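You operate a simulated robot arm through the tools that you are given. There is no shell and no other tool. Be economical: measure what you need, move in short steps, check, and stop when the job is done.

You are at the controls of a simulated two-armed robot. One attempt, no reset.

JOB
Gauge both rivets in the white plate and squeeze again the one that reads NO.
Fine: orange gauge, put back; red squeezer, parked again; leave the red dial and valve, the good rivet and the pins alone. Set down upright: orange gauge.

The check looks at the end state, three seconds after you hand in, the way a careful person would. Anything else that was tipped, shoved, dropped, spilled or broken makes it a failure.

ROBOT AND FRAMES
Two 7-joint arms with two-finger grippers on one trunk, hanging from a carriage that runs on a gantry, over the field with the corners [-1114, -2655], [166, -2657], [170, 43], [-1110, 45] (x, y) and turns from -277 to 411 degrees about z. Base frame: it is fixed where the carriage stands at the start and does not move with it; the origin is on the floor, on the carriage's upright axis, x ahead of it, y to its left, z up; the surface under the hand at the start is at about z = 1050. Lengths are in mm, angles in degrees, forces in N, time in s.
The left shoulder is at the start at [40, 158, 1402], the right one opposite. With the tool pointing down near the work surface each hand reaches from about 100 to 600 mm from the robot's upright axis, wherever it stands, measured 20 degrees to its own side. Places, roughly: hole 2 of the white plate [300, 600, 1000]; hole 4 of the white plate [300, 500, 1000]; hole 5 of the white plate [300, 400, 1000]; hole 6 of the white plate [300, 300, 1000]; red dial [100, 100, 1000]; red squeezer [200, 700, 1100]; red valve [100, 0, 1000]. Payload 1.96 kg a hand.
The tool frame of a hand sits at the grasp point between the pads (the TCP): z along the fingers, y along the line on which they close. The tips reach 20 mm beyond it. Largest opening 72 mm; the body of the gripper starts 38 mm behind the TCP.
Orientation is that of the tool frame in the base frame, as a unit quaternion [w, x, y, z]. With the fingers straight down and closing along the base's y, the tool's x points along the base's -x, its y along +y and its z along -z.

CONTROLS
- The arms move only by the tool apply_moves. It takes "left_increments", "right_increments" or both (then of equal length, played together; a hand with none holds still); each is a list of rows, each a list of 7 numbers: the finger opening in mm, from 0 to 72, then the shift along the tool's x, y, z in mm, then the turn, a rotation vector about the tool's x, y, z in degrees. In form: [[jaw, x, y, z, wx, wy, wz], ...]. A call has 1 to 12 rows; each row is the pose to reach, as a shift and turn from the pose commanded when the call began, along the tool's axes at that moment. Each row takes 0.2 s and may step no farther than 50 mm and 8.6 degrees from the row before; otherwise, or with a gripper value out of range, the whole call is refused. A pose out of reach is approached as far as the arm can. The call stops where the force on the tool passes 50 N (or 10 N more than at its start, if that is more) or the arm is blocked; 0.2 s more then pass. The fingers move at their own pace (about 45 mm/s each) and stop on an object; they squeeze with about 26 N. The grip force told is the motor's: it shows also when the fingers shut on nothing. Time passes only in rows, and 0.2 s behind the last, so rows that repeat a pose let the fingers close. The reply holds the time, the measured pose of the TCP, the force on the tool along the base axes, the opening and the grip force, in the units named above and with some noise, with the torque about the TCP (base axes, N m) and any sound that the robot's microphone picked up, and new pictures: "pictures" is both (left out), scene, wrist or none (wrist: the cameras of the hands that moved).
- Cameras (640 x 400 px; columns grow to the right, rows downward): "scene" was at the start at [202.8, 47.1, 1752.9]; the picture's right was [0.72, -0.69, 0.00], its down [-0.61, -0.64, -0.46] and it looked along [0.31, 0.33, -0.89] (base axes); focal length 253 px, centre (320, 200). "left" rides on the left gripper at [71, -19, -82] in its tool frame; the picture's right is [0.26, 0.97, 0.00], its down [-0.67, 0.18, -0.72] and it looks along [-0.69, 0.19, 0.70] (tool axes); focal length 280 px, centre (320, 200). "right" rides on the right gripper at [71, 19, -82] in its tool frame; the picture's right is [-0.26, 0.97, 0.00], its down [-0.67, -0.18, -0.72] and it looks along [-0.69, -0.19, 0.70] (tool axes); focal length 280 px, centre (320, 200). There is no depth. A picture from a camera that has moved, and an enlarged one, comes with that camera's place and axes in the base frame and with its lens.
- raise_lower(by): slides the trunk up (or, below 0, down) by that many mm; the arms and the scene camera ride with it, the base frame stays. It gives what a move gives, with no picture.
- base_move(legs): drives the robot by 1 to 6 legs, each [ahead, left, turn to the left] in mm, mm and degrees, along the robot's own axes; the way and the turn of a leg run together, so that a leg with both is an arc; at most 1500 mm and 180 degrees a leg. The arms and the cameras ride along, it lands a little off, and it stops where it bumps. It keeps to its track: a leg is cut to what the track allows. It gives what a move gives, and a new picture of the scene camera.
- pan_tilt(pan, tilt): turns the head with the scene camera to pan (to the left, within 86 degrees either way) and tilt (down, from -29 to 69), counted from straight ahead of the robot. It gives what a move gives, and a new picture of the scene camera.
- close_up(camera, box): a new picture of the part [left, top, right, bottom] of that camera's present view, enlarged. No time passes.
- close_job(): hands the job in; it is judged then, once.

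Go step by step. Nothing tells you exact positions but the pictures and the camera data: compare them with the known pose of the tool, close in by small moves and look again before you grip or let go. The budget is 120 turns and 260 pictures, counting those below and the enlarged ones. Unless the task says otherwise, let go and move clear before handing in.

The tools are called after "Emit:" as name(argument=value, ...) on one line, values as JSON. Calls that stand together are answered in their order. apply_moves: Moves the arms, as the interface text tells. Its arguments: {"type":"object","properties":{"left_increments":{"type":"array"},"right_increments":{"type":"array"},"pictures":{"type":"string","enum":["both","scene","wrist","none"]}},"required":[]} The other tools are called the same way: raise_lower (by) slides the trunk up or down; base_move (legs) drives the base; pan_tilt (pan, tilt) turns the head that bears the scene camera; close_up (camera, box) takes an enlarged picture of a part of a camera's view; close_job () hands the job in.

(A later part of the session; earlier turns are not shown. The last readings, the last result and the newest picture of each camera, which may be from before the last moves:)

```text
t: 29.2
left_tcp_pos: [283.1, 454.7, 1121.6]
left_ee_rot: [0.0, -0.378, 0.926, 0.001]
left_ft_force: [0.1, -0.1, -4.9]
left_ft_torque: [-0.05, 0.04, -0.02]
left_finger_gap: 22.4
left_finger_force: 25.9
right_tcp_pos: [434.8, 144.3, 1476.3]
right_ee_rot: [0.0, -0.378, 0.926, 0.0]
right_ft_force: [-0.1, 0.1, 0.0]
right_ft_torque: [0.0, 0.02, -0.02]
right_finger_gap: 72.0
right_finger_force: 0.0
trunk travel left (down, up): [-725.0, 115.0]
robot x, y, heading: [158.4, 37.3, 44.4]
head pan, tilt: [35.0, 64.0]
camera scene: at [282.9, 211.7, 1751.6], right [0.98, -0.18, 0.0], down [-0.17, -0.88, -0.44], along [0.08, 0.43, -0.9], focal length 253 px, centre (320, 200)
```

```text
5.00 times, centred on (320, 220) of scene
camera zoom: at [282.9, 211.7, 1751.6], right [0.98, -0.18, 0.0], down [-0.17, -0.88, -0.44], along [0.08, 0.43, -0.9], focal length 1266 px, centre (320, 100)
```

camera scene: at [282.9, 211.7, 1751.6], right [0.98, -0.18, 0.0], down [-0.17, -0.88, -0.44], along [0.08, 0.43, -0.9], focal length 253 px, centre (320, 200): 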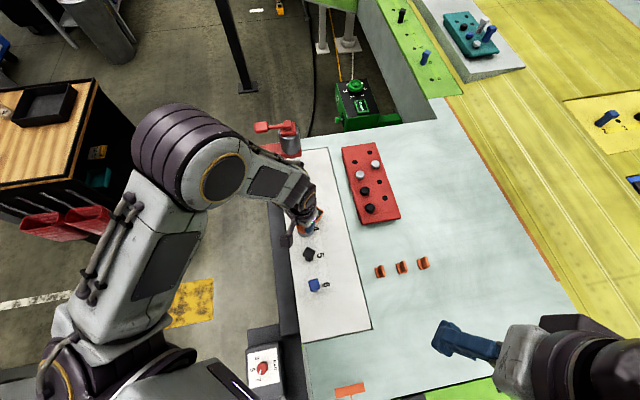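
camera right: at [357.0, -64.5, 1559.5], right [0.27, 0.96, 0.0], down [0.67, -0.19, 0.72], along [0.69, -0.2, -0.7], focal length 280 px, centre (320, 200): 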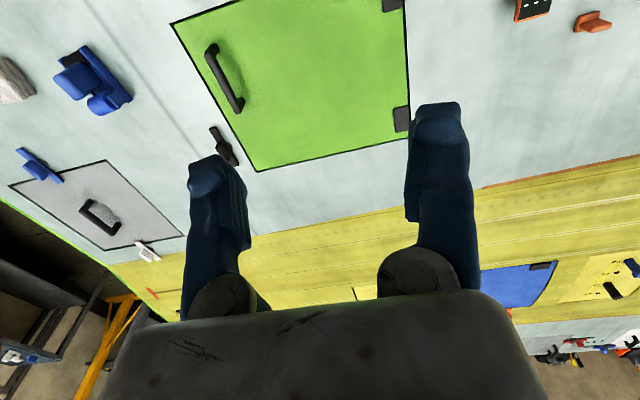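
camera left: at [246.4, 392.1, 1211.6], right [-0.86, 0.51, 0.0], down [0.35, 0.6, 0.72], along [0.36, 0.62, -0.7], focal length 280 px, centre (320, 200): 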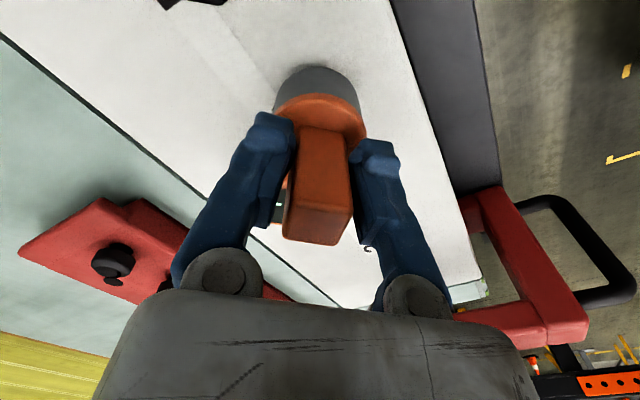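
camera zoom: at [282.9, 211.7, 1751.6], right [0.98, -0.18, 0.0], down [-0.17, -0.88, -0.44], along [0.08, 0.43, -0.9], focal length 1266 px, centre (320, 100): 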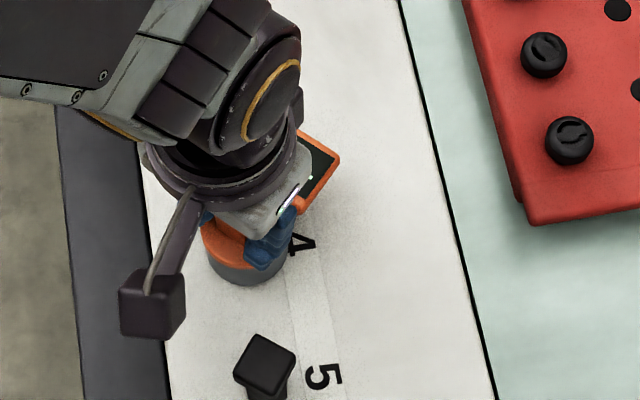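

Emit:
apply_moves(left_increments=[[0, 0, 0, 2, 0, 0, 0], [0, 0, 0, 4, 0, 0, 0], [0, 0, 0, 6, 0, 0, 0]], pictures="none")

Emit:
close_up(camera="scene", box=[260, 180, 380, 260])

Emit:
close_up(camera="left", box=[250, 40, 410, 140])

```text
t: 30.0
left_tcp_pos: [283.0, 454.7, 1118.6]
left_ee_rot: [0.0, -0.377, 0.926, 0.0]
left_ft_force: [-3.7, -6.9, 17.8]
left_ft_torque: [0.07, 0.0, 0.02]
left_finger_gap: 22.6
left_finger_force: 26.1
right_tcp_pos: [434.4, 142.5, 1478.7]
right_ee_rot: [-0.001, -0.377, 0.926, 0.0]
right_ft_force: [0.8, -0.2, 0.1]
right_ft_torque: [0.03, 0.0, -0.03]
right_finger_gap: 72.1
right_finger_force: 0.1
trunk travel left (down, up): [-725.0, 115.0]
robot x, y, heading: [162.2, 37.8, 44.3]
head pan, tilt: [35.0, 64.0]
```

```text
5.00 times, centred on (320, 220) of scene
camera zoom: at [282.8, 211.6, 1752.1], right [0.98, -0.18, 0.0], down [-0.17, -0.88, -0.44], along [0.08, 0.43, -0.9], focal length 1266 px, centre (320, 100)
```

zoom: 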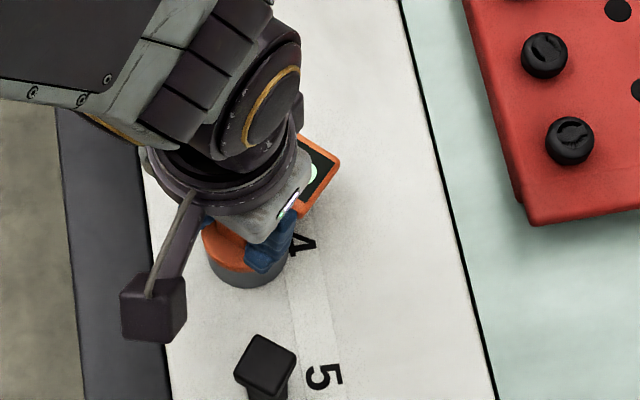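

```text
4.00 times, centred on (330, 90) of left
camera zoom: at [246.4, 391.8, 1200.8], right [-0.86, 0.51, 0.0], down [0.35, 0.6, 0.71], along [0.36, 0.62, -0.7], focal length 1122 px, centre (280, 640)
```

zoom: 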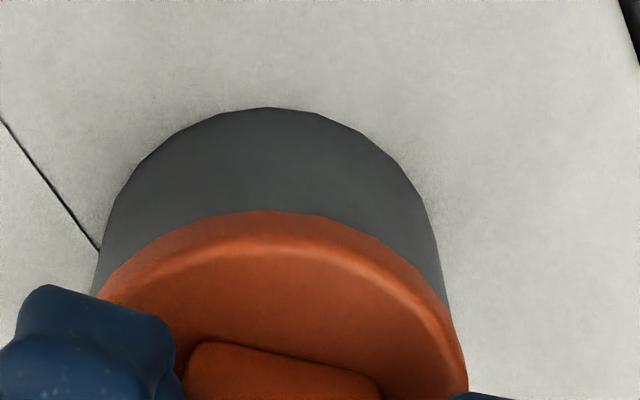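

Seated (22 N contact, display changed). I'll let go and lift clear to read the display.

Emit:
apply_moves(left_increments=[[0, 0, 0, -2.5, 0, 0, 0], [60, 0, 0, -2.5, 0, 0, 0], [60, 0, 0, -2.5, 0, 0, 0], [60, 0, 0, -2.5, 0, 0, 0], [60, 0, 0, -40, 0, 0, 0], [60, 0, 0, -80, 0, 0, 0]], pictures="both")

Emit:
close_up(camera="left", box=[230, 20, 410, 140])

```text
t: 31.4
left_tcp_pos: [284.6, 456.2, 1197.5]
left_ee_rot: [0.0, -0.378, 0.926, 0.0]
left_ft_force: [0.2, 0.0, -0.3]
left_ft_torque: [0.01, -0.02, -0.02]
left_finger_gap: 59.9
left_finger_force: 0.0
right_tcp_pos: [434.8, 142.1, 1476.2]
right_ee_rot: [0.0, -0.378, 0.926, 0.001]
right_ft_force: [-0.2, 0.5, 0.3]
right_ft_torque: [0.0, 0.01, 0.04]
right_finger_gap: 72.0
right_finger_force: 0.0
trunk travel left (down, up): [-725.0, 115.0]
robot x, y, heading: [159.7, 34.5, 44.5]
head pan, tilt: [35.0, 64.0]
camera scene: at [283.0, 211.8, 1751.6], right [0.98, -0.18, 0.0], down [-0.17, -0.88, -0.44], along [0.08, 0.43, -0.9], focal length 253 px, centre (320, 200)
camera left: at [246.7, 392.1, 1280.4], right [-0.86, 0.51, 0.0], down [0.35, 0.6, 0.72], along [0.36, 0.62, -0.7], focal length 280 px, centre (320, 200)
```

scene: 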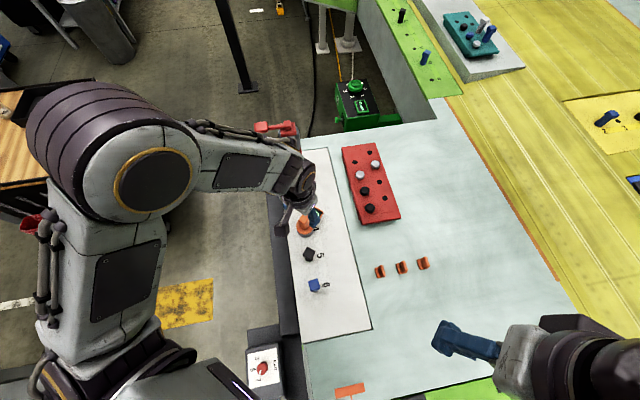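
left: 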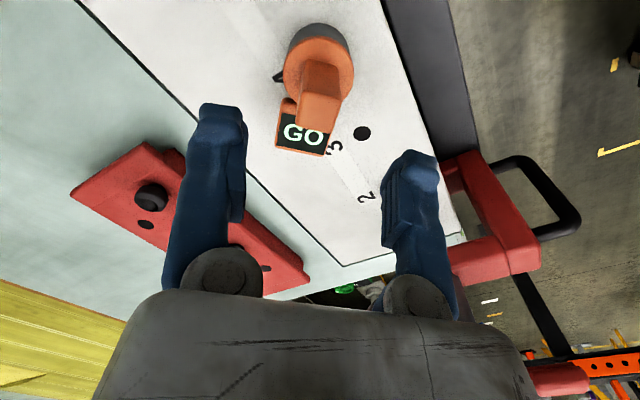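

```text
3.33 times, centred on (320, 80) of left
camera zoom: at [246.7, 392.1, 1280.4], right [-0.86, 0.51, 0.0], down [0.35, 0.6, 0.72], along [0.36, 0.62, -0.7], focal length 935 px, centre (320, 600)
```

zoom: 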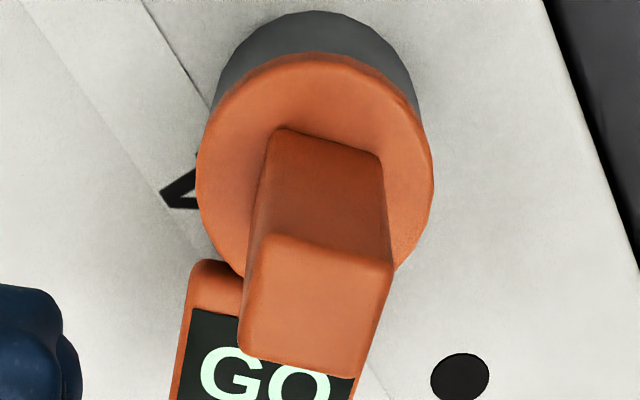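

Rivet 4 reads GO. I'll re-grip the gauge and take it to rivet 2.

Emit:
apply_moves(left_increments=[[72, 0, 0, 40, 0, 0, 0], [72, 0, 0, 79, 0, 0, 0], [0, 0, 0, 79, 0, 0, 0], [0, 0, 0, 79, 0, 0, 0], [0, 0, 0, 79, 0, 0, 0], [0, 0, 0, 79, 0, 0, 0], [0, 0, 0, 50, 0, 0, 0], [0, 0, 0, 5, 0, 0, 0], [0, 0, 0, -25, 0, 0, 0]], pictures="wrist")

```text
t: 33.4
left_tcp_pos: [283.9, 456.0, 1220.4]
left_ee_rot: [0.001, -0.378, 0.926, 0.0]
left_ft_force: [0.2, -0.2, -5.4]
left_ft_torque: [-0.04, 0.06, 0.0]
left_finger_gap: 22.5
left_finger_force: 25.9
right_tcp_pos: [434.4, 142.8, 1477.6]
right_ee_rot: [0.0, -0.378, 0.926, 0.0]
right_ft_force: [-0.4, 0.5, -0.1]
right_ft_torque: [0.0, -0.04, 0.0]
right_finger_gap: 72.2
right_finger_force: 0.1
trunk travel left (down, up): [-725.0, 115.0]
robot x, y, heading: [161.0, 36.4, 44.0]
head pan, tilt: [35.0, 64.0]
camera left: at [247.4, 391.6, 1303.6], right [-0.86, 0.51, 0.0], down [0.35, 0.6, 0.71], along [0.36, 0.62, -0.7], focal length 280 px, centre (320, 200)
```

left: 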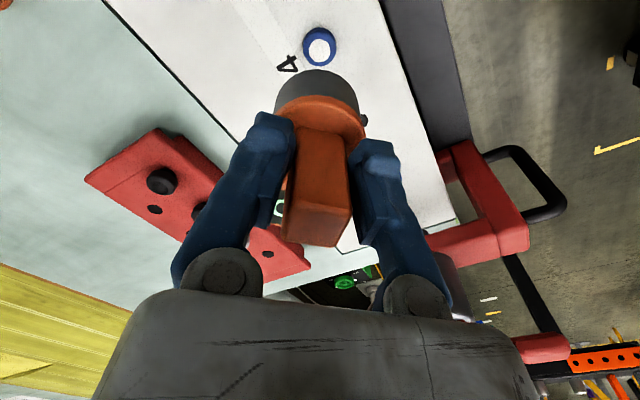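

Rivet 2 is close to the parked squeezer, so I need that clearance measured before I go there. I'll move the hand aside for a good look.

Emit:
apply_moves(left_increments=[[0, -30, -25, -20, 0, 0, 0], [0, -60, -35, -20, 0, 0, 0]], pictures="both")

Emit:
close_up(camera="left", box=[360, 100, 640, 400])

Emit:
close_up(camera="scene", box=[235, 100, 355, 200])

```text
t: 34.0
left_tcp_pos: [352.6, 473.4, 1240.7]
left_ee_rot: [-0.001, -0.378, 0.926, -0.001]
left_ft_force: [0.1, 0.1, -5.1]
left_ft_torque: [-0.06, 0.06, -0.02]
left_finger_gap: 22.2
left_finger_force: 25.5
right_tcp_pos: [435.1, 143.5, 1476.5]
right_ee_rot: [0.0, -0.378, 0.926, 0.0]
right_ft_force: [0.0, -0.1, 0.6]
right_ft_torque: [0.02, -0.01, 0.0]
right_finger_gap: 72.1
right_finger_force: 0.2
trunk travel left (down, up): [-725.0, 115.0]
robot x, y, heading: [157.8, 40.1, 44.3]
head pan, tilt: [35.0, 64.0]
camera scene: at [282.9, 211.7, 1751.6], right [0.98, -0.18, 0.0], down [-0.17, -0.88, -0.44], along [0.08, 0.43, -0.9], focal length 253 px, centre (320, 200)
camera left: at [315.1, 409.1, 1324.3], right [-0.86, 0.51, 0.0], down [0.35, 0.6, 0.71], along [0.36, 0.62, -0.7], focal length 280 px, centre (320, 200)
```

scene: 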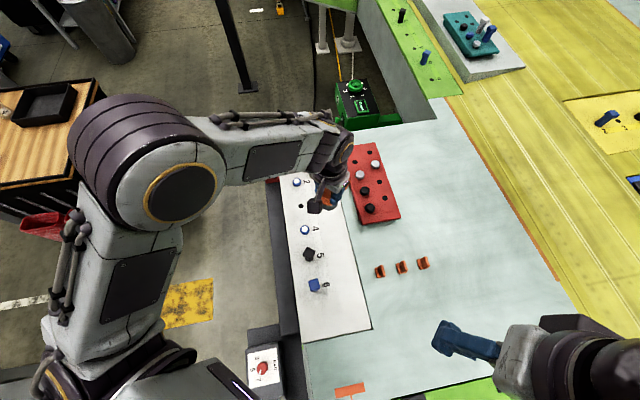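
left: 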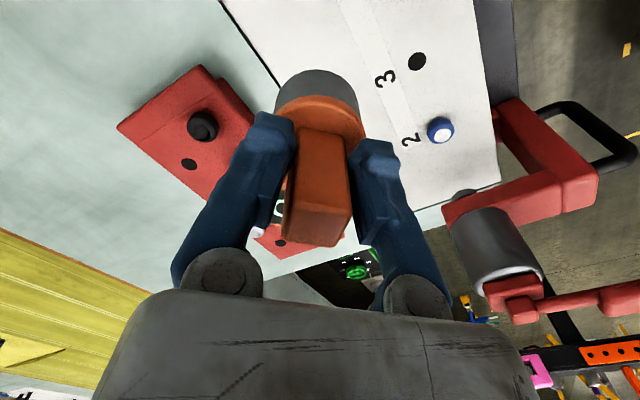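

```text
1.33 times, centred on (500, 250) of left
camera zoom: at [315.1, 409.1, 1324.3], right [-0.86, 0.51, 0.0], down [0.35, 0.6, 0.71], along [0.36, 0.62, -0.7], focal length 374 px, centre (80, 133)
```

zoom: 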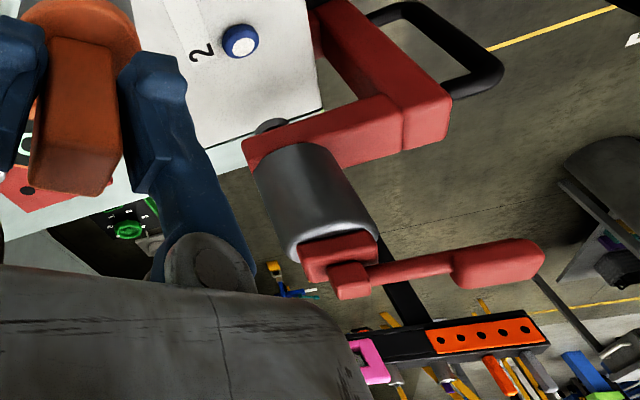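

```text
4.00 times, centred on (295, 150) of scene
camera zoom: at [282.9, 211.7, 1751.6], right [0.98, -0.18, 0.0], down [-0.17, -0.88, -0.44], along [0.08, 0.43, -0.9], focal length 1012 px, centre (420, 400)
```

zoom: 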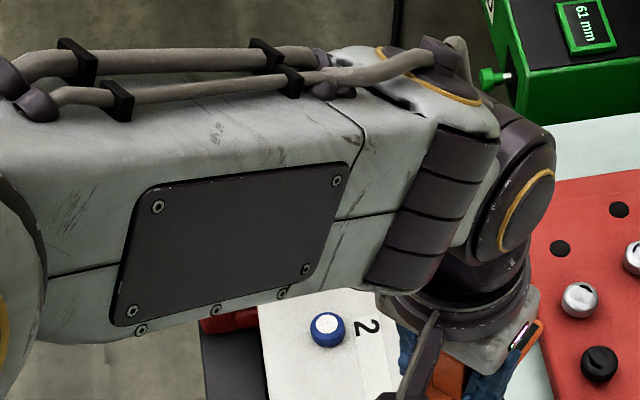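

Squeezer ram axis is about (287,696), its front face at y≈675; there's about 15 mm clearance at rivet 2. I'll rotate the wrist 20° so the display swings away, and go above rivet 2.

Emit:
apply_moves(left_increments=[[0, -13, 37, 10, 0, 0, 5], [0, -26, 74, 15, 0, 0, 10], [0, -39, 111, 20, 0, 0, 15], [0, -52, 145, 20, 0, 0, 20], [0, -52, 145, 20, 0, 0, 20]], pictures="both")

```text
t: 35.2
left_tcp_pos: [285.9, 612.9, 1219.8]
left_ee_rot: [0.0, -0.21, 0.978, 0.0]
left_ft_force: [0.1, -0.5, -4.9]
left_ft_torque: [-0.02, 0.08, -0.02]
left_finger_gap: 22.4
left_finger_force: 25.8
right_tcp_pos: [434.1, 143.0, 1477.0]
right_ee_rot: [0.0, -0.378, 0.926, 0.0]
right_ft_force: [-1.0, 0.9, 0.6]
right_ft_torque: [0.01, 0.01, 0.03]
right_finger_gap: 72.2
right_finger_force: 0.2
trunk travel left (down, up): [-725.0, 115.0]
robot x, y, heading: [156.2, 39.3, 44.4]
head pan, tilt: [35.0, 64.0]
camera scene: at [282.9, 211.7, 1751.6], right [0.98, -0.18, 0.0], down [-0.17, -0.88, -0.44], along [0.08, 0.43, -0.9], focal length 253 px, centre (320, 200)
camera left: at [230.4, 565.9, 1303.2], right [-0.64, 0.77, 0.0], down [0.54, 0.44, 0.71], along [0.55, 0.45, -0.7], focal length 280 px, centre (320, 200)
```

scene: 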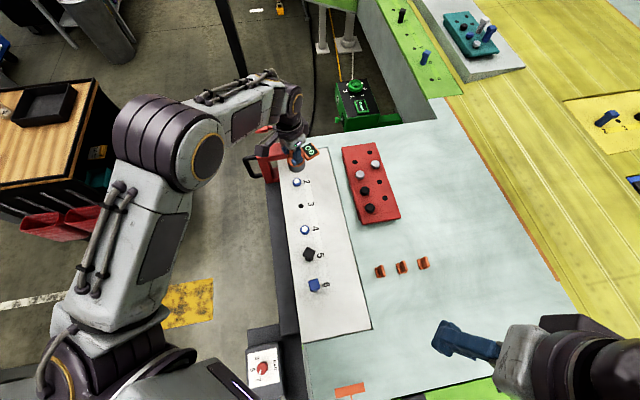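
left: 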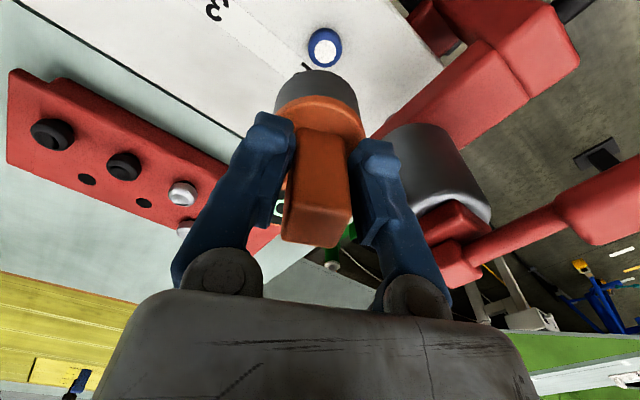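

Emit:
apply_moves(left_increments=[[0, 1, 3.5, 0, 0, 0, 0], [0, 1, 3.5, 40, 0, 0, 0], [0, 1, 3.5, 75, 0, 0, 0]], pictures="both")

Emit:
close_up(camera="left", box=[250, 40, 410, 140])

Emit:
close_up(camera="scene", box=[235, 110, 355, 200])

```text
t: 36.0
left_tcp_pos: [284.3, 614.3, 1144.1]
left_ee_rot: [0.001, -0.21, 0.978, 0.001]
left_ft_force: [0.1, 0.0, -4.8]
left_ft_torque: [-0.05, 0.06, 0.0]
left_finger_gap: 22.5
left_finger_force: 26.0
right_tcp_pos: [435.3, 142.4, 1476.5]
right_ee_rot: [0.0, -0.378, 0.926, -0.001]
right_ft_force: [0.7, 0.2, 0.2]
right_ft_torque: [-0.01, -0.03, -0.02]
right_finger_gap: 72.2
right_finger_force: 0.1
trunk travel left (down, up): [-725.0, 115.0]
robot x, y, heading: [161.0, 41.7, 44.5]
head pan, tilt: [35.0, 64.0]
camera scene: at [282.9, 211.6, 1751.6], right [0.98, -0.18, 0.0], down [-0.17, -0.88, -0.44], along [0.08, 0.43, -0.9], focal length 253 px, centre (320, 200)
camera left: at [227.9, 566.7, 1228.7], right [-0.64, 0.77, 0.0], down [0.54, 0.45, 0.72], along [0.55, 0.46, -0.7], focal length 280 px, centre (320, 200)
```

scene: 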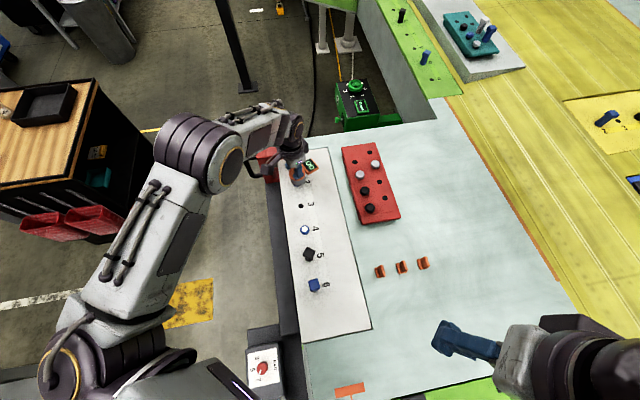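
left: 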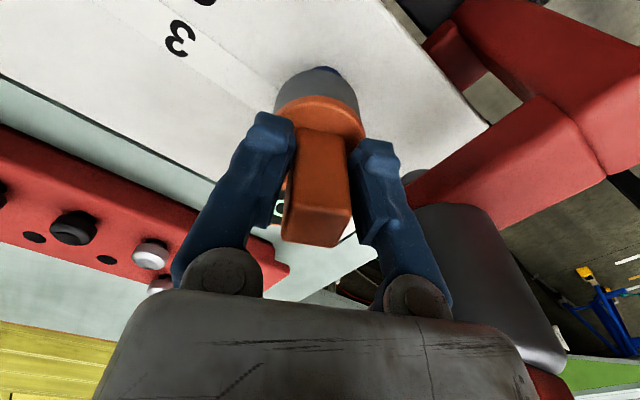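

```text
4.00 times, centred on (330, 90) of left
camera zoom: at [227.9, 566.7, 1228.7], right [-0.64, 0.77, 0.0], down [0.54, 0.45, 0.72], along [0.55, 0.46, -0.7], focal length 1122 px, centre (280, 640)
```

zoom: 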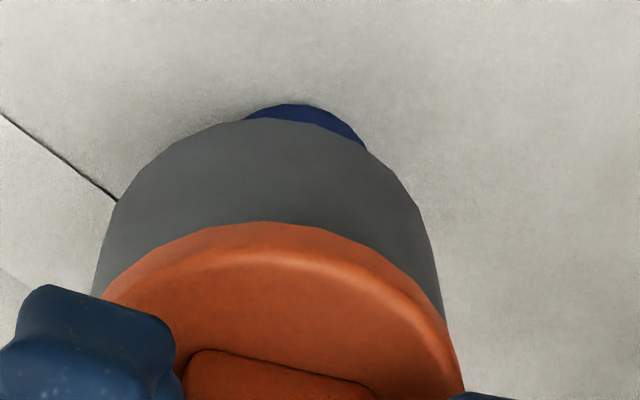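

```text
4.44 times, centred on (295, 155) of scene
camera zoom: at [282.9, 211.6, 1751.6], right [0.98, -0.18, 0.0], down [-0.17, -0.88, -0.44], along [0.08, 0.43, -0.9], focal length 1125 px, centre (431, 400)
```

zoom: 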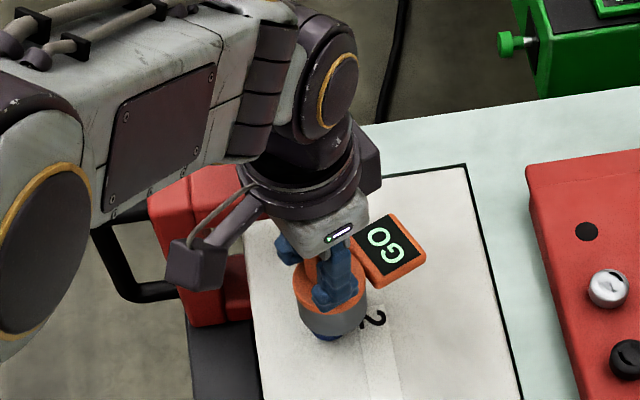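

Emit:
apply_moves(left_increments=[[0, 1, 2, 0, 0, 0, 0], [0, 1, 2, 10, 0, 0, 0], [0, 1, 2, 18, 0, 0, 0], [0, 1, 2, 22, 0, 0, 0], [0, 1, 2, 25, 0, 0, 0], [0, 1, 2, 28, 0, 0, 0]], pictures="wrist")

Emit:
close_up(camera="scene", box=[235, 110, 355, 200])

```text
t: 37.4
left_tcp_pos: [282.6, 616.2, 1118.5]
left_ee_rot: [0.0, -0.211, 0.978, 0.0]
left_ft_force: [0.2, 0.0, -5.0]
left_ft_torque: [-0.04, 0.06, 0.02]
left_finger_gap: 22.1
left_finger_force: 26.0
right_tcp_pos: [434.6, 142.6, 1477.2]
right_ee_rot: [0.0, -0.378, 0.926, 0.001]
right_ft_force: [-0.1, -0.3, -0.5]
right_ft_torque: [0.01, -0.02, 0.0]
right_finger_gap: 71.9
right_finger_force: 0.1
trunk travel left (down, up): [-725.0, 115.0]
robot x, y, heading: [155.1, 38.1, 44.3]
head pan, tilt: [35.0, 64.0]
camera left: at [226.6, 569.7, 1201.8], right [-0.64, 0.77, 0.0], down [0.54, 0.44, 0.72], along [0.55, 0.46, -0.7], focal length 280 px, centre (320, 200)
```

left: 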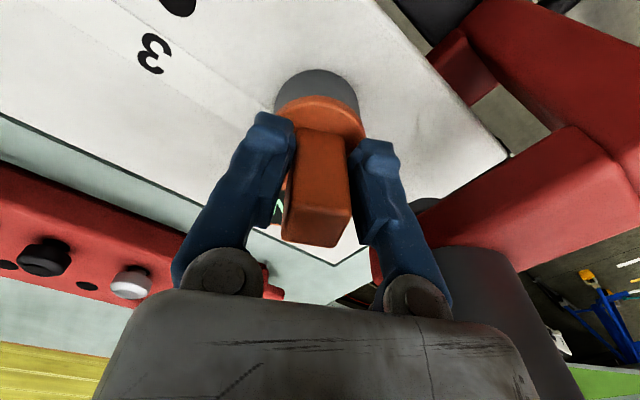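

```text
4.44 times, centred on (295, 155) of scene
camera zoom: at [282.9, 211.6, 1751.6], right [0.98, -0.18, 0.0], down [-0.17, -0.88, -0.44], along [0.08, 0.43, -0.9], focal length 1125 px, centre (431, 400)
```

zoom: 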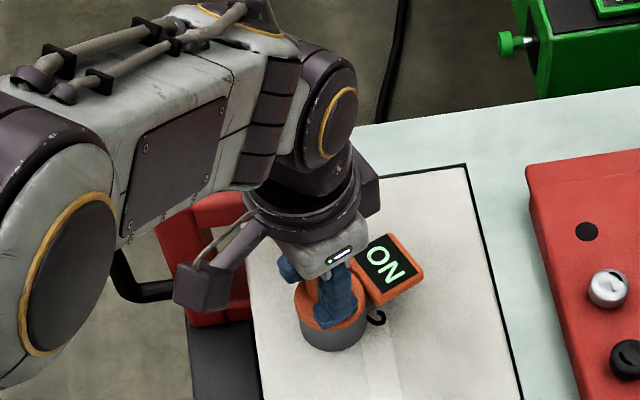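

Display shows NO; I'll seat it fully to confirm.

Emit:
apply_moves(left_increments=[[0, 0, 0, 2, 0, 0, 0], [0, 0, 0, 3.5, 0, 0, 0], [0, 0, 0, 3.5, 0, 0, 0]], pictures="none")

Emit:
close_up(camera="scene", box=[270, 140, 330, 190])

```text
t: 38.2
left_tcp_pos: [283.1, 616.9, 1116.7]
left_ee_rot: [0.001, -0.211, 0.977, 0.001]
left_ft_force: [-4.7, -12.2, 30.1]
left_ft_torque: [-0.16, 0.02, 0.0]
left_finger_gap: 22.6
left_finger_force: 26.2
right_tcp_pos: [434.3, 143.9, 1477.6]
right_ee_rot: [-0.001, -0.377, 0.926, 0.0]
right_ft_force: [0.7, -0.2, 0.3]
right_ft_torque: [-0.05, -0.03, 0.0]
right_finger_gap: 71.9
right_finger_force: 0.1
trunk travel left (down, up): [-725.0, 115.0]
robot x, y, heading: [160.4, 36.6, 44.4]
head pan, tilt: [35.0, 64.0]
```

```text
8.00 times, centred on (300, 165) of scene
camera zoom: at [282.9, 211.9, 1752.1], right [0.98, -0.18, 0.0], down [-0.17, -0.88, -0.44], along [0.08, 0.43, -0.9], focal length 2025 px, centre (480, 480)
```

zoom: 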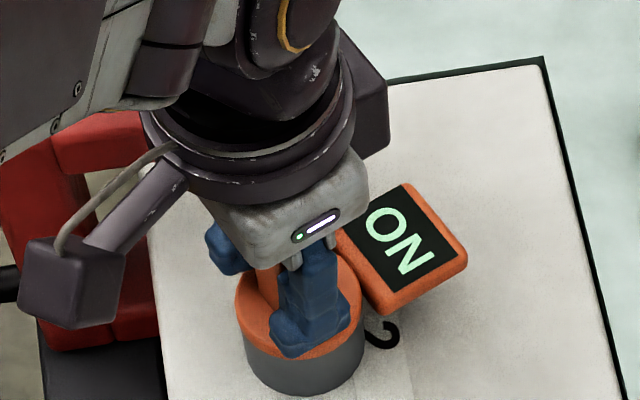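

Rivet 2 reads NO, rivet 4 GO. Now I'll put the gauge back: lift, unwind the wrist, and turn back.

Emit:
apply_moves(left_increments=[[0, 0, 0, -20, 0, 0, 0], [0, 0, 0, -60, 0, 0, 0], [0, 0, 0, -105, 0, 0, 0], [0, 20, -40, -110, 0, 0, -6], [0, 40, -80, -110, 0, 0, -13], [0, 60, -120, -110, 0, 0, -20.2], [0, 95, -155, -110, 0, 0, -20.2]], pictures="none")

Emit:
base_move(legs=[[0, 0, -45]])

```text
t: 39.8
left_tcp_pos: [259.2, 434.8, 1223.9]
left_ee_rot: [-0.001, -0.38, 0.925, 0.0]
left_ft_force: [0.6, 0.5, -5.5]
left_ft_torque: [-0.04, 0.06, 0.0]
left_finger_gap: 22.4
left_finger_force: 25.9
right_tcp_pos: [435.6, 141.9, 1478.3]
right_ee_rot: [0.001, -0.378, 0.926, -0.001]
right_ft_force: [-0.5, 0.4, -0.8]
right_ft_torque: [-0.03, -0.03, -0.03]
right_finger_gap: 72.2
right_finger_force: 0.1
trunk travel left (down, up): [-725.0, 115.0]
robot x, y, heading: [153.8, 34.7, 44.4]
head pan, tilt: [35.0, 64.0]
```

```text
t: 42.2
left_tcp_pos: [510.2, 248.7, 1226.4]
left_ee_rot: [0.0, 0.003, 1.0, 0.0]
left_ft_force: [0.0, -0.8, -5.3]
left_ft_torque: [0.01, 0.06, 0.02]
left_finger_gap: 22.2
left_finger_force: 25.6
right_tcp_pos: [428.8, -84.6, 1477.0]
right_ee_rot: [0.0, 0.005, 1.0, 0.0]
right_ft_force: [0.1, 0.7, -1.1]
right_ft_torque: [0.01, 0.03, 0.03]
right_finger_gap: 72.2
right_finger_force: 0.1
trunk travel left (down, up): [-725.0, 115.0]
robot x, y, heading: [159.0, 36.9, -0.4]
head pan, tilt: [35.0, 64.0]
camera scene: at [368.1, 72.3, 1751.6], right [0.57, -0.82, 0.0], down [-0.74, -0.51, -0.44], along [0.36, 0.25, -0.9], focal length 253 px, centre (320, 200)
```

scene: 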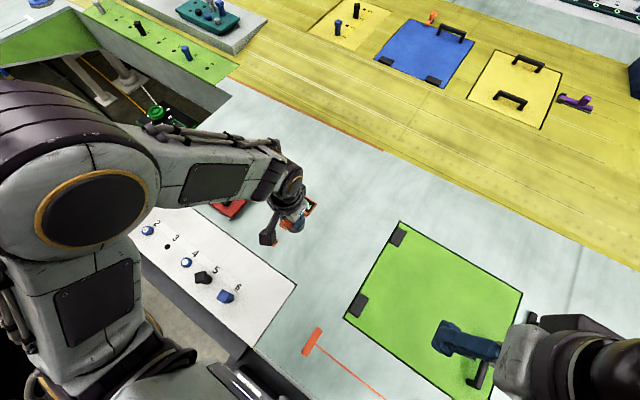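

Emit:
apply_moves(left_increments=[[0, 18, -25, 0, 0, 0, 0], [0, 35.5, -48, 0, 0, 0, 0], [0, 35.5, -48, 50, 0, 0, 0], [0, 35.5, -48, 90, 0, 0, 0], [0, 35.5, -48, 104, 0, 0, 0]], pictures="wrist")

```text
t: 43.5
left_tcp_pos: [475.0, 201.8, 1119.9]
left_ee_rot: [0.0, 0.003, 1.0, 0.001]
left_ft_force: [0.1, 0.2, -4.6]
left_ft_torque: [0.02, 0.07, 0.02]
left_finger_gap: 22.2
left_finger_force: 26.2
right_tcp_pos: [428.8, -83.7, 1477.3]
right_ee_rot: [0.0, 0.005, 1.0, 0.0]
right_ft_force: [0.3, 0.0, 0.2]
right_ft_torque: [0.01, -0.02, -0.02]
right_finger_gap: 72.2
right_finger_force: 0.1
trunk travel left (down, up): [-725.0, 115.0]
robot x, y, heading: [157.4, 36.4, -0.3]
head pan, tilt: [35.0, 64.0]
camera left: at [404.2, 182.0, 1203.7], right [-0.26, 0.97, 0.0], down [0.68, 0.18, 0.72], along [0.69, 0.18, -0.7], focal length 280 px, centre (320, 200)
```

left: 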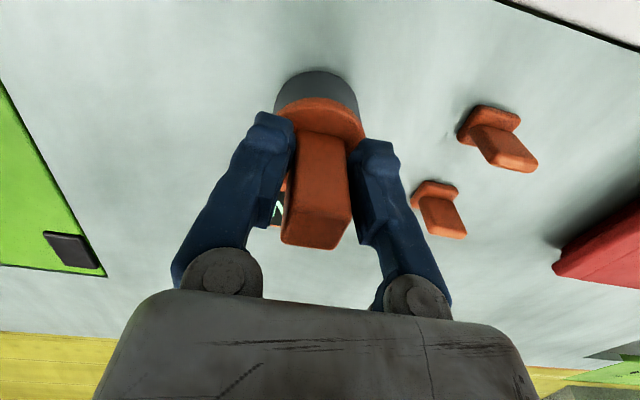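

The view matches the original grip picture. Lower to contact.

Emit:
apply_moves(left_increments=[[0, 0, 0, 2, 0, 0, 0], [0, 0, 0, 4, 0, 0, 0], [0, 0, 0, 4, 0, 0, 0]], pictures="none")

```text
t: 44.2
left_tcp_pos: [474.8, 200.9, 1117.5]
left_ee_rot: [0.0, 0.004, 1.0, -0.001]
left_ft_force: [0.8, -0.6, -4.7]
left_ft_torque: [-0.01, 0.08, 0.03]
left_finger_gap: 22.3
left_finger_force: 26.4
right_tcp_pos: [427.4, -84.9, 1477.4]
right_ee_rot: [0.001, 0.005, 1.0, 0.0]
right_ft_force: [-0.5, -0.1, -0.2]
right_ft_torque: [0.0, -0.03, 0.0]
right_finger_gap: 72.0
right_finger_force: 0.1
trunk travel left (down, up): [-725.0, 115.0]
robot x, y, heading: [159.1, 39.0, -0.5]
head pan, tilt: [35.0, 64.0]
```

Emit:
apply_moves(left_increments=[[0, 0, 0, 1, 0, 0, 0], [0, 0, 0, 2, 0, 0, 0], [0, 0, 0, 2, 0, 0, 0]], pictures="none")

```text
t: 45.0
left_tcp_pos: [475.6, 201.3, 1115.1]
left_ee_rot: [-0.001, 0.003, 1.0, 0.0]
left_ft_force: [-8.3, -0.5, 30.7]
left_ft_torque: [0.0, 0.09, -0.01]
left_finger_gap: 22.2
left_finger_force: 26.5
right_tcp_pos: [427.2, -84.0, 1476.1]
right_ee_rot: [0.001, 0.006, 1.0, 0.0]
right_ft_force: [0.1, -0.6, 0.3]
right_ft_torque: [0.0, -0.01, -0.01]
right_finger_gap: 71.9
right_finger_force: 0.1
trunk travel left (down, up): [-725.0, 115.0]
robot x, y, heading: [158.4, 37.8, -0.4]
head pan, tilt: [35.0, 64.0]
```

Seated on the table. Release and rise.

Emit:
apply_moves(left_increments=[[0, 0, 0, -1.5, 0, 0, 0], [60, 0, 0, -1.5, 0, 0, 0], [72, 0, 0, -1.5, 0, 0, 0], [72, 0, 0, -1.5, 0, 0, 0], [72, 0, 0, -40, 0, 0, 0], [72, 0, 0, -85, 0, 0, 0], [72, 0, 0, -130, 0, 0, 0]], pictures="wrist")

```text
t: 46.6
left_tcp_pos: [475.5, 197.0, 1245.3]
left_ee_rot: [0.0, 0.004, 1.0, 0.0]
left_ft_force: [-0.2, -0.8, 0.8]
left_ft_torque: [0.01, 0.0, -0.02]
left_finger_gap: 71.9
left_finger_force: 0.0
right_tcp_pos: [428.2, -84.9, 1477.8]
right_ee_rot: [0.0, 0.006, 1.0, 0.0]
right_ft_force: [-0.7, 0.0, 0.1]
right_ft_torque: [0.0, 0.04, -0.02]
right_finger_gap: 71.8
right_finger_force: 0.2
trunk travel left (down, up): [-725.0, 115.0]
robot x, y, heading: [156.8, 35.0, -0.7]
head pan, tilt: [35.0, 64.0]
camera left: at [403.6, 178.5, 1328.7], right [-0.26, 0.97, 0.0], down [0.68, 0.18, 0.71], along [0.69, 0.18, -0.7], focal length 280 px, centre (320, 200)
```

left: 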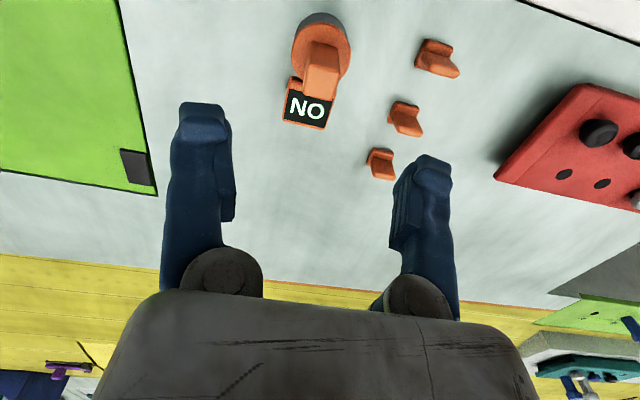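

Gauge is back and upright. Next the squeezer: I take it to be a sliding C-frame, with a vertical black D handle at x≈138–190, y≈697, z≈1010–1110. I'll turn to heading 20 and bring the left hand high near it for a close look.

Emit:
base_move(legs=[[0, 5, 20.5]])

Emit:
apply_moves(left_increments=[[72, 14, 41, -35, 0, 0, 2], [72, 28, 80, -55, 0, 0, 4], [72, 42, 120, -75, 0, 0, 6], [72, 56, 160, -85, 0, 0, 8], [72, 70, 200, -85, 0, 0, 10], [72, 84, 240, -85, 0, 0, 12], [72, 98, 280, -85, 0, 0, 14], [72, 112, 315, -85, 0, 0, 16], [72, 126, 345, -85, 0, 0, 18], [72, 132, 355, -85, 0, 0, 20]], pictures="both")

```text
t: 48.2
left_tcp_pos: [397.0, 304.3, 1246.1]
left_ee_rot: [0.0, -0.175, 0.984, 0.0]
left_ft_force: [-0.8, 0.2, -0.7]
left_ft_torque: [0.02, -0.01, -0.02]
left_finger_gap: 72.1
left_finger_force: 0.1
right_tcp_pos: [453.7, 24.1, 1476.7]
right_ee_rot: [0.0, -0.173, 0.985, 0.0]
right_ft_force: [1.1, 0.0, 0.5]
right_ft_torque: [0.0, 0.0, 0.02]
right_finger_gap: 71.9
right_finger_force: 0.0
trunk travel left (down, up): [-725.0, 115.0]
robot x, y, heading: [155.0, 41.1, 20.1]
head pan, tilt: [35.0, 64.0]
camera scene: at [342.2, 149.4, 1751.6], right [0.82, -0.57, 0.0], down [-0.52, -0.74, -0.44], along [0.25, 0.36, -0.9], focal length 253 px, centre (320, 200)
```

scene: 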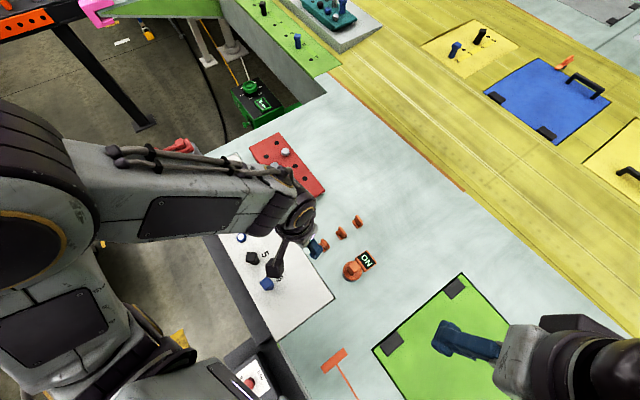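

```text
refused: row 1 steps farther than a row can; nothing moved
```

Emit:
apply_moves(left_increments=[[72, 10, 25, -35, 0, 0, 2], [72, 20, 55, -65, 0, 0, 4], [72, 36, 98, -80, 0, 0, 6], [72, 50, 140, -85, 0, 0, 8], [72, 64, 185, -85, 0, 0, 10], [72, 78, 230, -85, 0, 0, 12], [72, 92, 275, -85, 0, 0, 14], [72, 106, 315, -85, 0, 0, 16], [72, 120, 345, -85, 0, 0, 18], [72, 129, 355, -85, 0, 0, 20]], pictures="both")

```text
t: 50.4
left_tcp_pos: [192.2, 670.6, 1356.2]
left_ee_rot: [-0.001, -0.009, 1.0, -0.001]
left_ft_force: [0.3, 0.8, 0.5]
left_ft_torque: [-0.01, 0.0, 0.01]
left_finger_gap: 71.9
left_finger_force: 0.0
left hand out of reach, approached as far as the arm can: row 4, 5, 6, 7, 8, 9, 10
right_tcp_pos: [452.3, 24.2, 1476.7]
right_ee_rot: [0.0, -0.174, 0.985, 0.0]
right_ft_force: [0.0, -0.1, 0.0]
right_ft_torque: [-0.01, -0.02, 0.01]
right_finger_gap: 72.0
right_finger_force: 0.1
trunk travel left (down, up): [-725.0, 115.0]
robot x, y, heading: [156.7, 38.9, 19.8]
head pan, tilt: [35.0, 64.0]
camera scene: at [342.1, 149.5, 1751.7], right [0.82, -0.57, 0.0], down [-0.52, -0.74, -0.44], along [0.25, 0.36, -0.9], focal length 253 px, centre (320, 200)
camera left: at [121.5, 651.0, 1440.2], right [-0.28, 0.96, 0.0], down [0.67, 0.2, 0.71], along [0.69, 0.2, -0.7], focal length 280 px, centre (320, 200)
```

scene: 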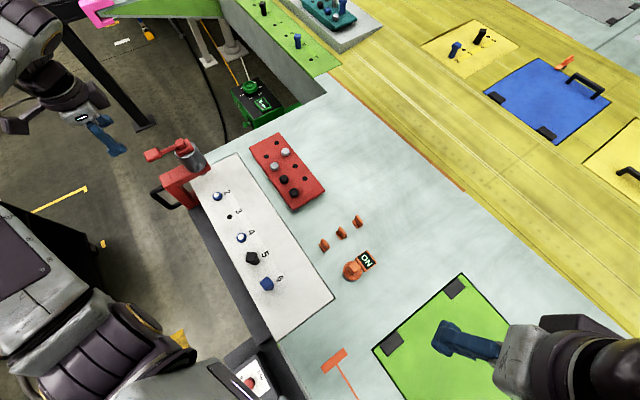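
left: 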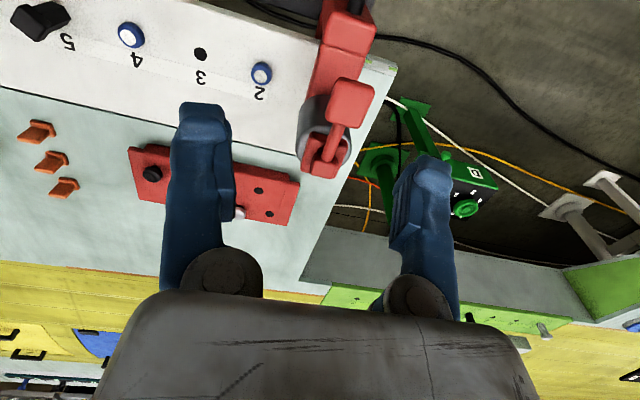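

Emit:
apply_moves(left_increments=[[72, 20, -15, 30, 0, 0, 0], [72, 42, -30, 60, 0, 0, 0], [72, 42, -30, 100, 0, 0, 0]], pictures="both")

Emit:
close_up(camera="scene", box=[60, 100, 260, 230])

```text
t: 51.2
left_tcp_pos: [176.1, 695.6, 1272.4]
left_ee_rot: [-0.001, -0.002, 1.0, -0.002]
left_ft_force: [0.1, 0.4, 0.4]
left_ft_torque: [0.03, 0.03, 0.02]
left_finger_gap: 72.1
left_finger_force: 0.0
left hand out of reach, approached as far as the arm can: row 1, 2, 3
right_tcp_pos: [453.0, 24.1, 1476.8]
right_ee_rot: [0.0, -0.174, 0.985, 0.0]
right_ft_force: [-0.2, 0.3, 0.0]
right_ft_torque: [-0.01, 0.01, -0.01]
right_finger_gap: 72.0
right_finger_force: 0.0
trunk travel left (down, up): [-725.0, 115.0]
robot x, y, heading: [156.9, 45.3, 19.7]
head pan, tilt: [35.0, 64.0]
camera scene: at [342.2, 149.5, 1751.7], right [0.82, -0.57, 0.0], down [-0.52, -0.74, -0.44], along [0.25, 0.36, -0.9], focal length 253 px, centre (320, 200)
camera left: at [106.3, 675.9, 1355.0], right [-0.27, 0.96, 0.0], down [0.68, 0.19, 0.71], along [0.69, 0.19, -0.7], focal length 280 px, centre (320, 200)
```

scene: 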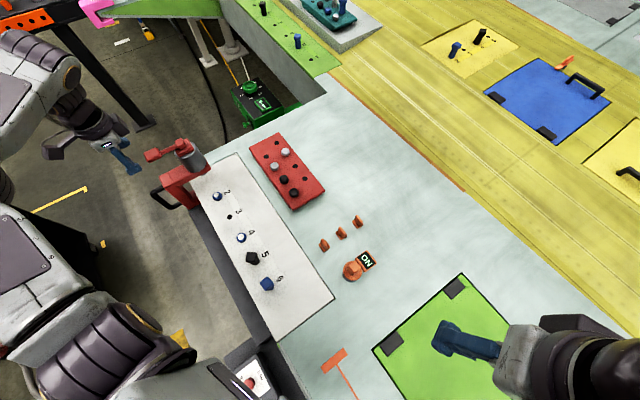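
left: 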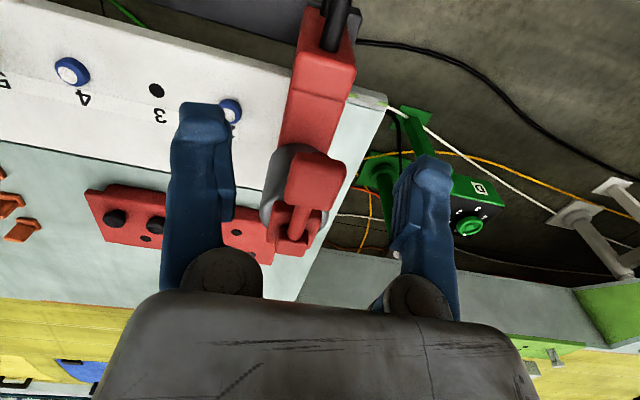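

```text
3.08 times, centred on (160, 165) of scene
camera zoom: at [342.2, 149.5, 1751.7], right [0.82, -0.57, 0.0], down [-0.52, -0.74, -0.44], along [0.25, 0.36, -0.9], focal length 779 px, centre (812, 308)
```

zoom: 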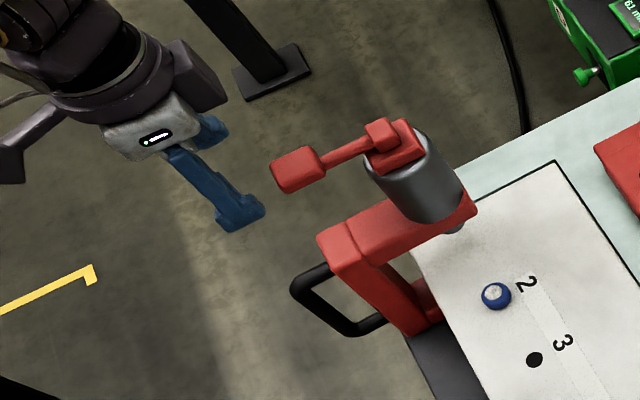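

The arm is near its sideways limit at this heading; I'll turn the robot further left and re-check.

Emit:
base_move(legs=[[0, 0, 20]])

Emit:
apply_moves(left_increments=[[72, -40, 0, 0, 0, 0, 0], [72, -80, 0, 0, 0, 0, 0]], pictures="none")

```text
t: 52.6
left_tcp_pos: [-47.3, 662.4, 1271.7]
left_ee_rot: [0.0, -0.175, 0.985, -0.002]
left_ft_force: [1.0, -0.4, 0.0]
left_ft_torque: [-0.03, -0.02, 0.02]
left_finger_gap: 72.2
left_finger_force: 0.1
right_tcp_pos: [440.9, 126.4, 1476.9]
right_ee_rot: [0.0, -0.341, 0.94, -0.001]
right_ft_force: [0.6, 0.3, -0.2]
right_ft_torque: [0.01, 0.0, -0.04]
right_finger_gap: 71.9
right_finger_force: 0.2
trunk travel left (down, up): [-725.0, 115.0]
robot x, y, heading: [158.5, 42.5, 40.1]
head pan, tilt: [35.0, 64.0]
camera scene: at [295.1, 206.5, 1751.6], right [0.97, -0.26, 0.0], down [-0.23, -0.87, -0.44], along [0.11, 0.42, -0.9], focal length 253 px, centre (320, 200)
```

scene: 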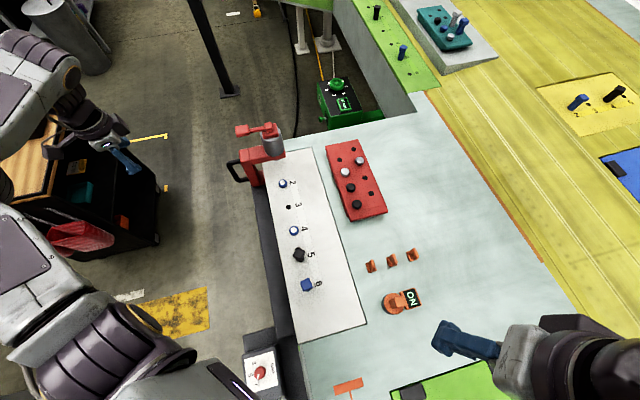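

```text
t: 53.2
left_tcp_pos: [26.3, 690.8, 1270.5]
left_ee_rot: [-0.001, -0.175, 0.985, -0.002]
left_ft_force: [-0.3, -0.3, 0.3]
left_ft_torque: [0.01, 0.03, 0.01]
left_finger_gap: 71.6
left_finger_force: 0.0
right_tcp_pos: [441.2, 125.8, 1477.1]
right_ee_rot: [0.0, -0.342, 0.94, 0.0]
right_ft_force: [0.1, 0.2, 0.3]
right_ft_torque: [0.01, -0.04, 0.01]
right_finger_gap: 71.8
right_finger_force: 0.0
trunk travel left (down, up): [-725.0, 115.0]
robot x, y, heading: [156.8, 42.9, 39.9]
head pan, tilt: [35.0, 64.0]
```

Emit:
apply_moves(left_increments=[[72, -22, -12, 15, 0, 0, 7], [72, -44, -24, 30, 0, 0, 14], [72, -60, -36, 50, 0, 0, 20], [72, -60, -36, 50, 0, 0, 20]], pictures="both")

Emit:
close_up(camera="scene", box=[160, 100, 340, 230])

```text
t: 54.2
left_tcp_pos: [96.5, 678.4, 1220.7]
left_ee_rot: [0.0, -0.002, 1.0, -0.004]
left_ft_force: [-0.2, 0.5, 0.6]
left_ft_torque: [0.03, 0.06, 0.02]
left_finger_gap: 72.4
left_finger_force: 0.1
right_tcp_pos: [441.9, 125.8, 1478.2]
right_ee_rot: [0.0, -0.343, 0.94, -0.001]
right_ft_force: [0.5, 0.1, 0.7]
right_ft_torque: [0.01, 0.02, -0.01]
right_finger_gap: 71.9
right_finger_force: 0.0
trunk travel left (down, up): [-725.0, 115.0]
robot x, y, heading: [158.7, 42.0, 40.0]
head pan, tilt: [35.0, 64.0]
camera scene: at [295.1, 206.5, 1751.6], right [0.97, -0.26, 0.0], down [-0.23, -0.87, -0.44], along [0.11, 0.42, -0.9], focal length 253 px, centre (320, 200)
camera left: at [26.2, 658.2, 1304.8], right [-0.26, 0.96, 0.0], down [0.67, 0.19, 0.71], along [0.69, 0.19, -0.7], focal length 280 px, centre (320, 200)
```

scene: 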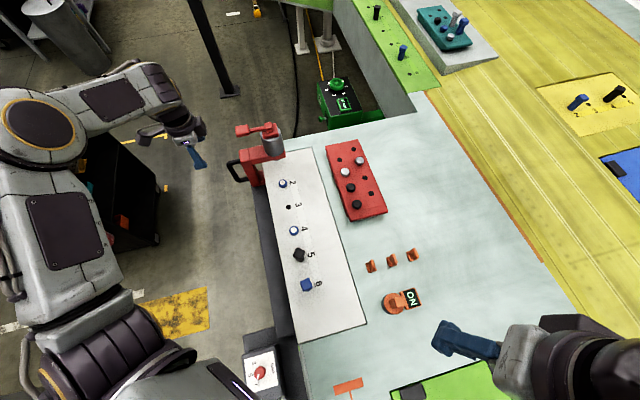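
left: 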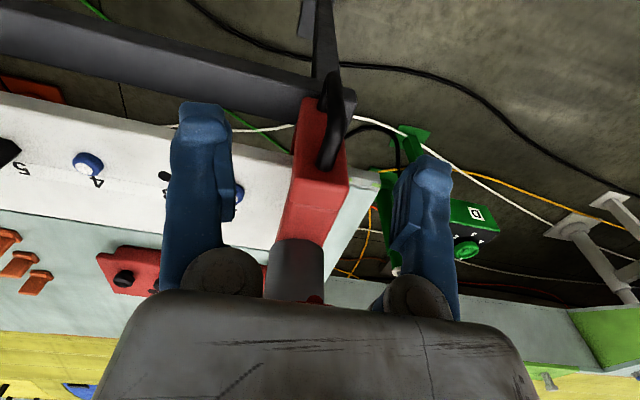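

```text
3.08 times, centred on (250, 165) of scene
camera zoom: at [295.1, 206.5, 1751.6], right [0.97, -0.26, 0.0], down [-0.23, -0.87, -0.44], along [0.11, 0.42, -0.9], focal length 779 px, centre (535, 308)
```

zoom: 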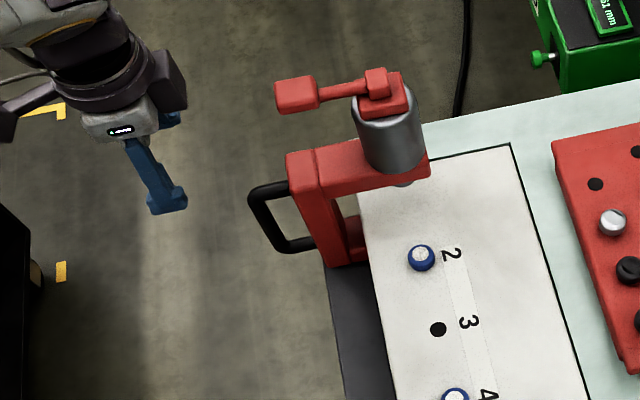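

Emit:
close_up(camera="left", box=[240, 0, 420, 180])

```text
2.22 times, centred on (330, 90) of left
camera zoom: at [26.2, 658.2, 1304.8], right [-0.26, 0.96, 0.0], down [0.67, 0.19, 0.71], along [0.69, 0.19, -0.7], focal length 623 px, centre (298, 444)
```

zoom: 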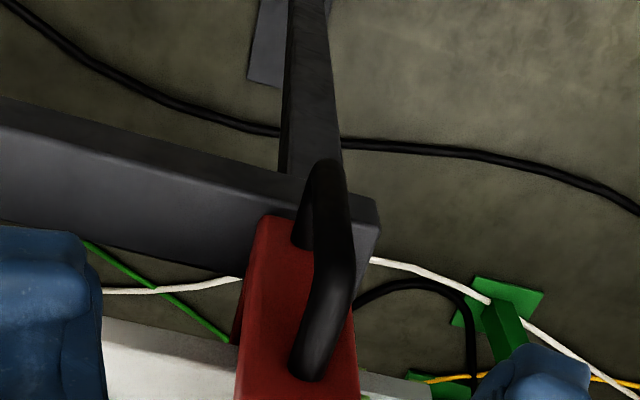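

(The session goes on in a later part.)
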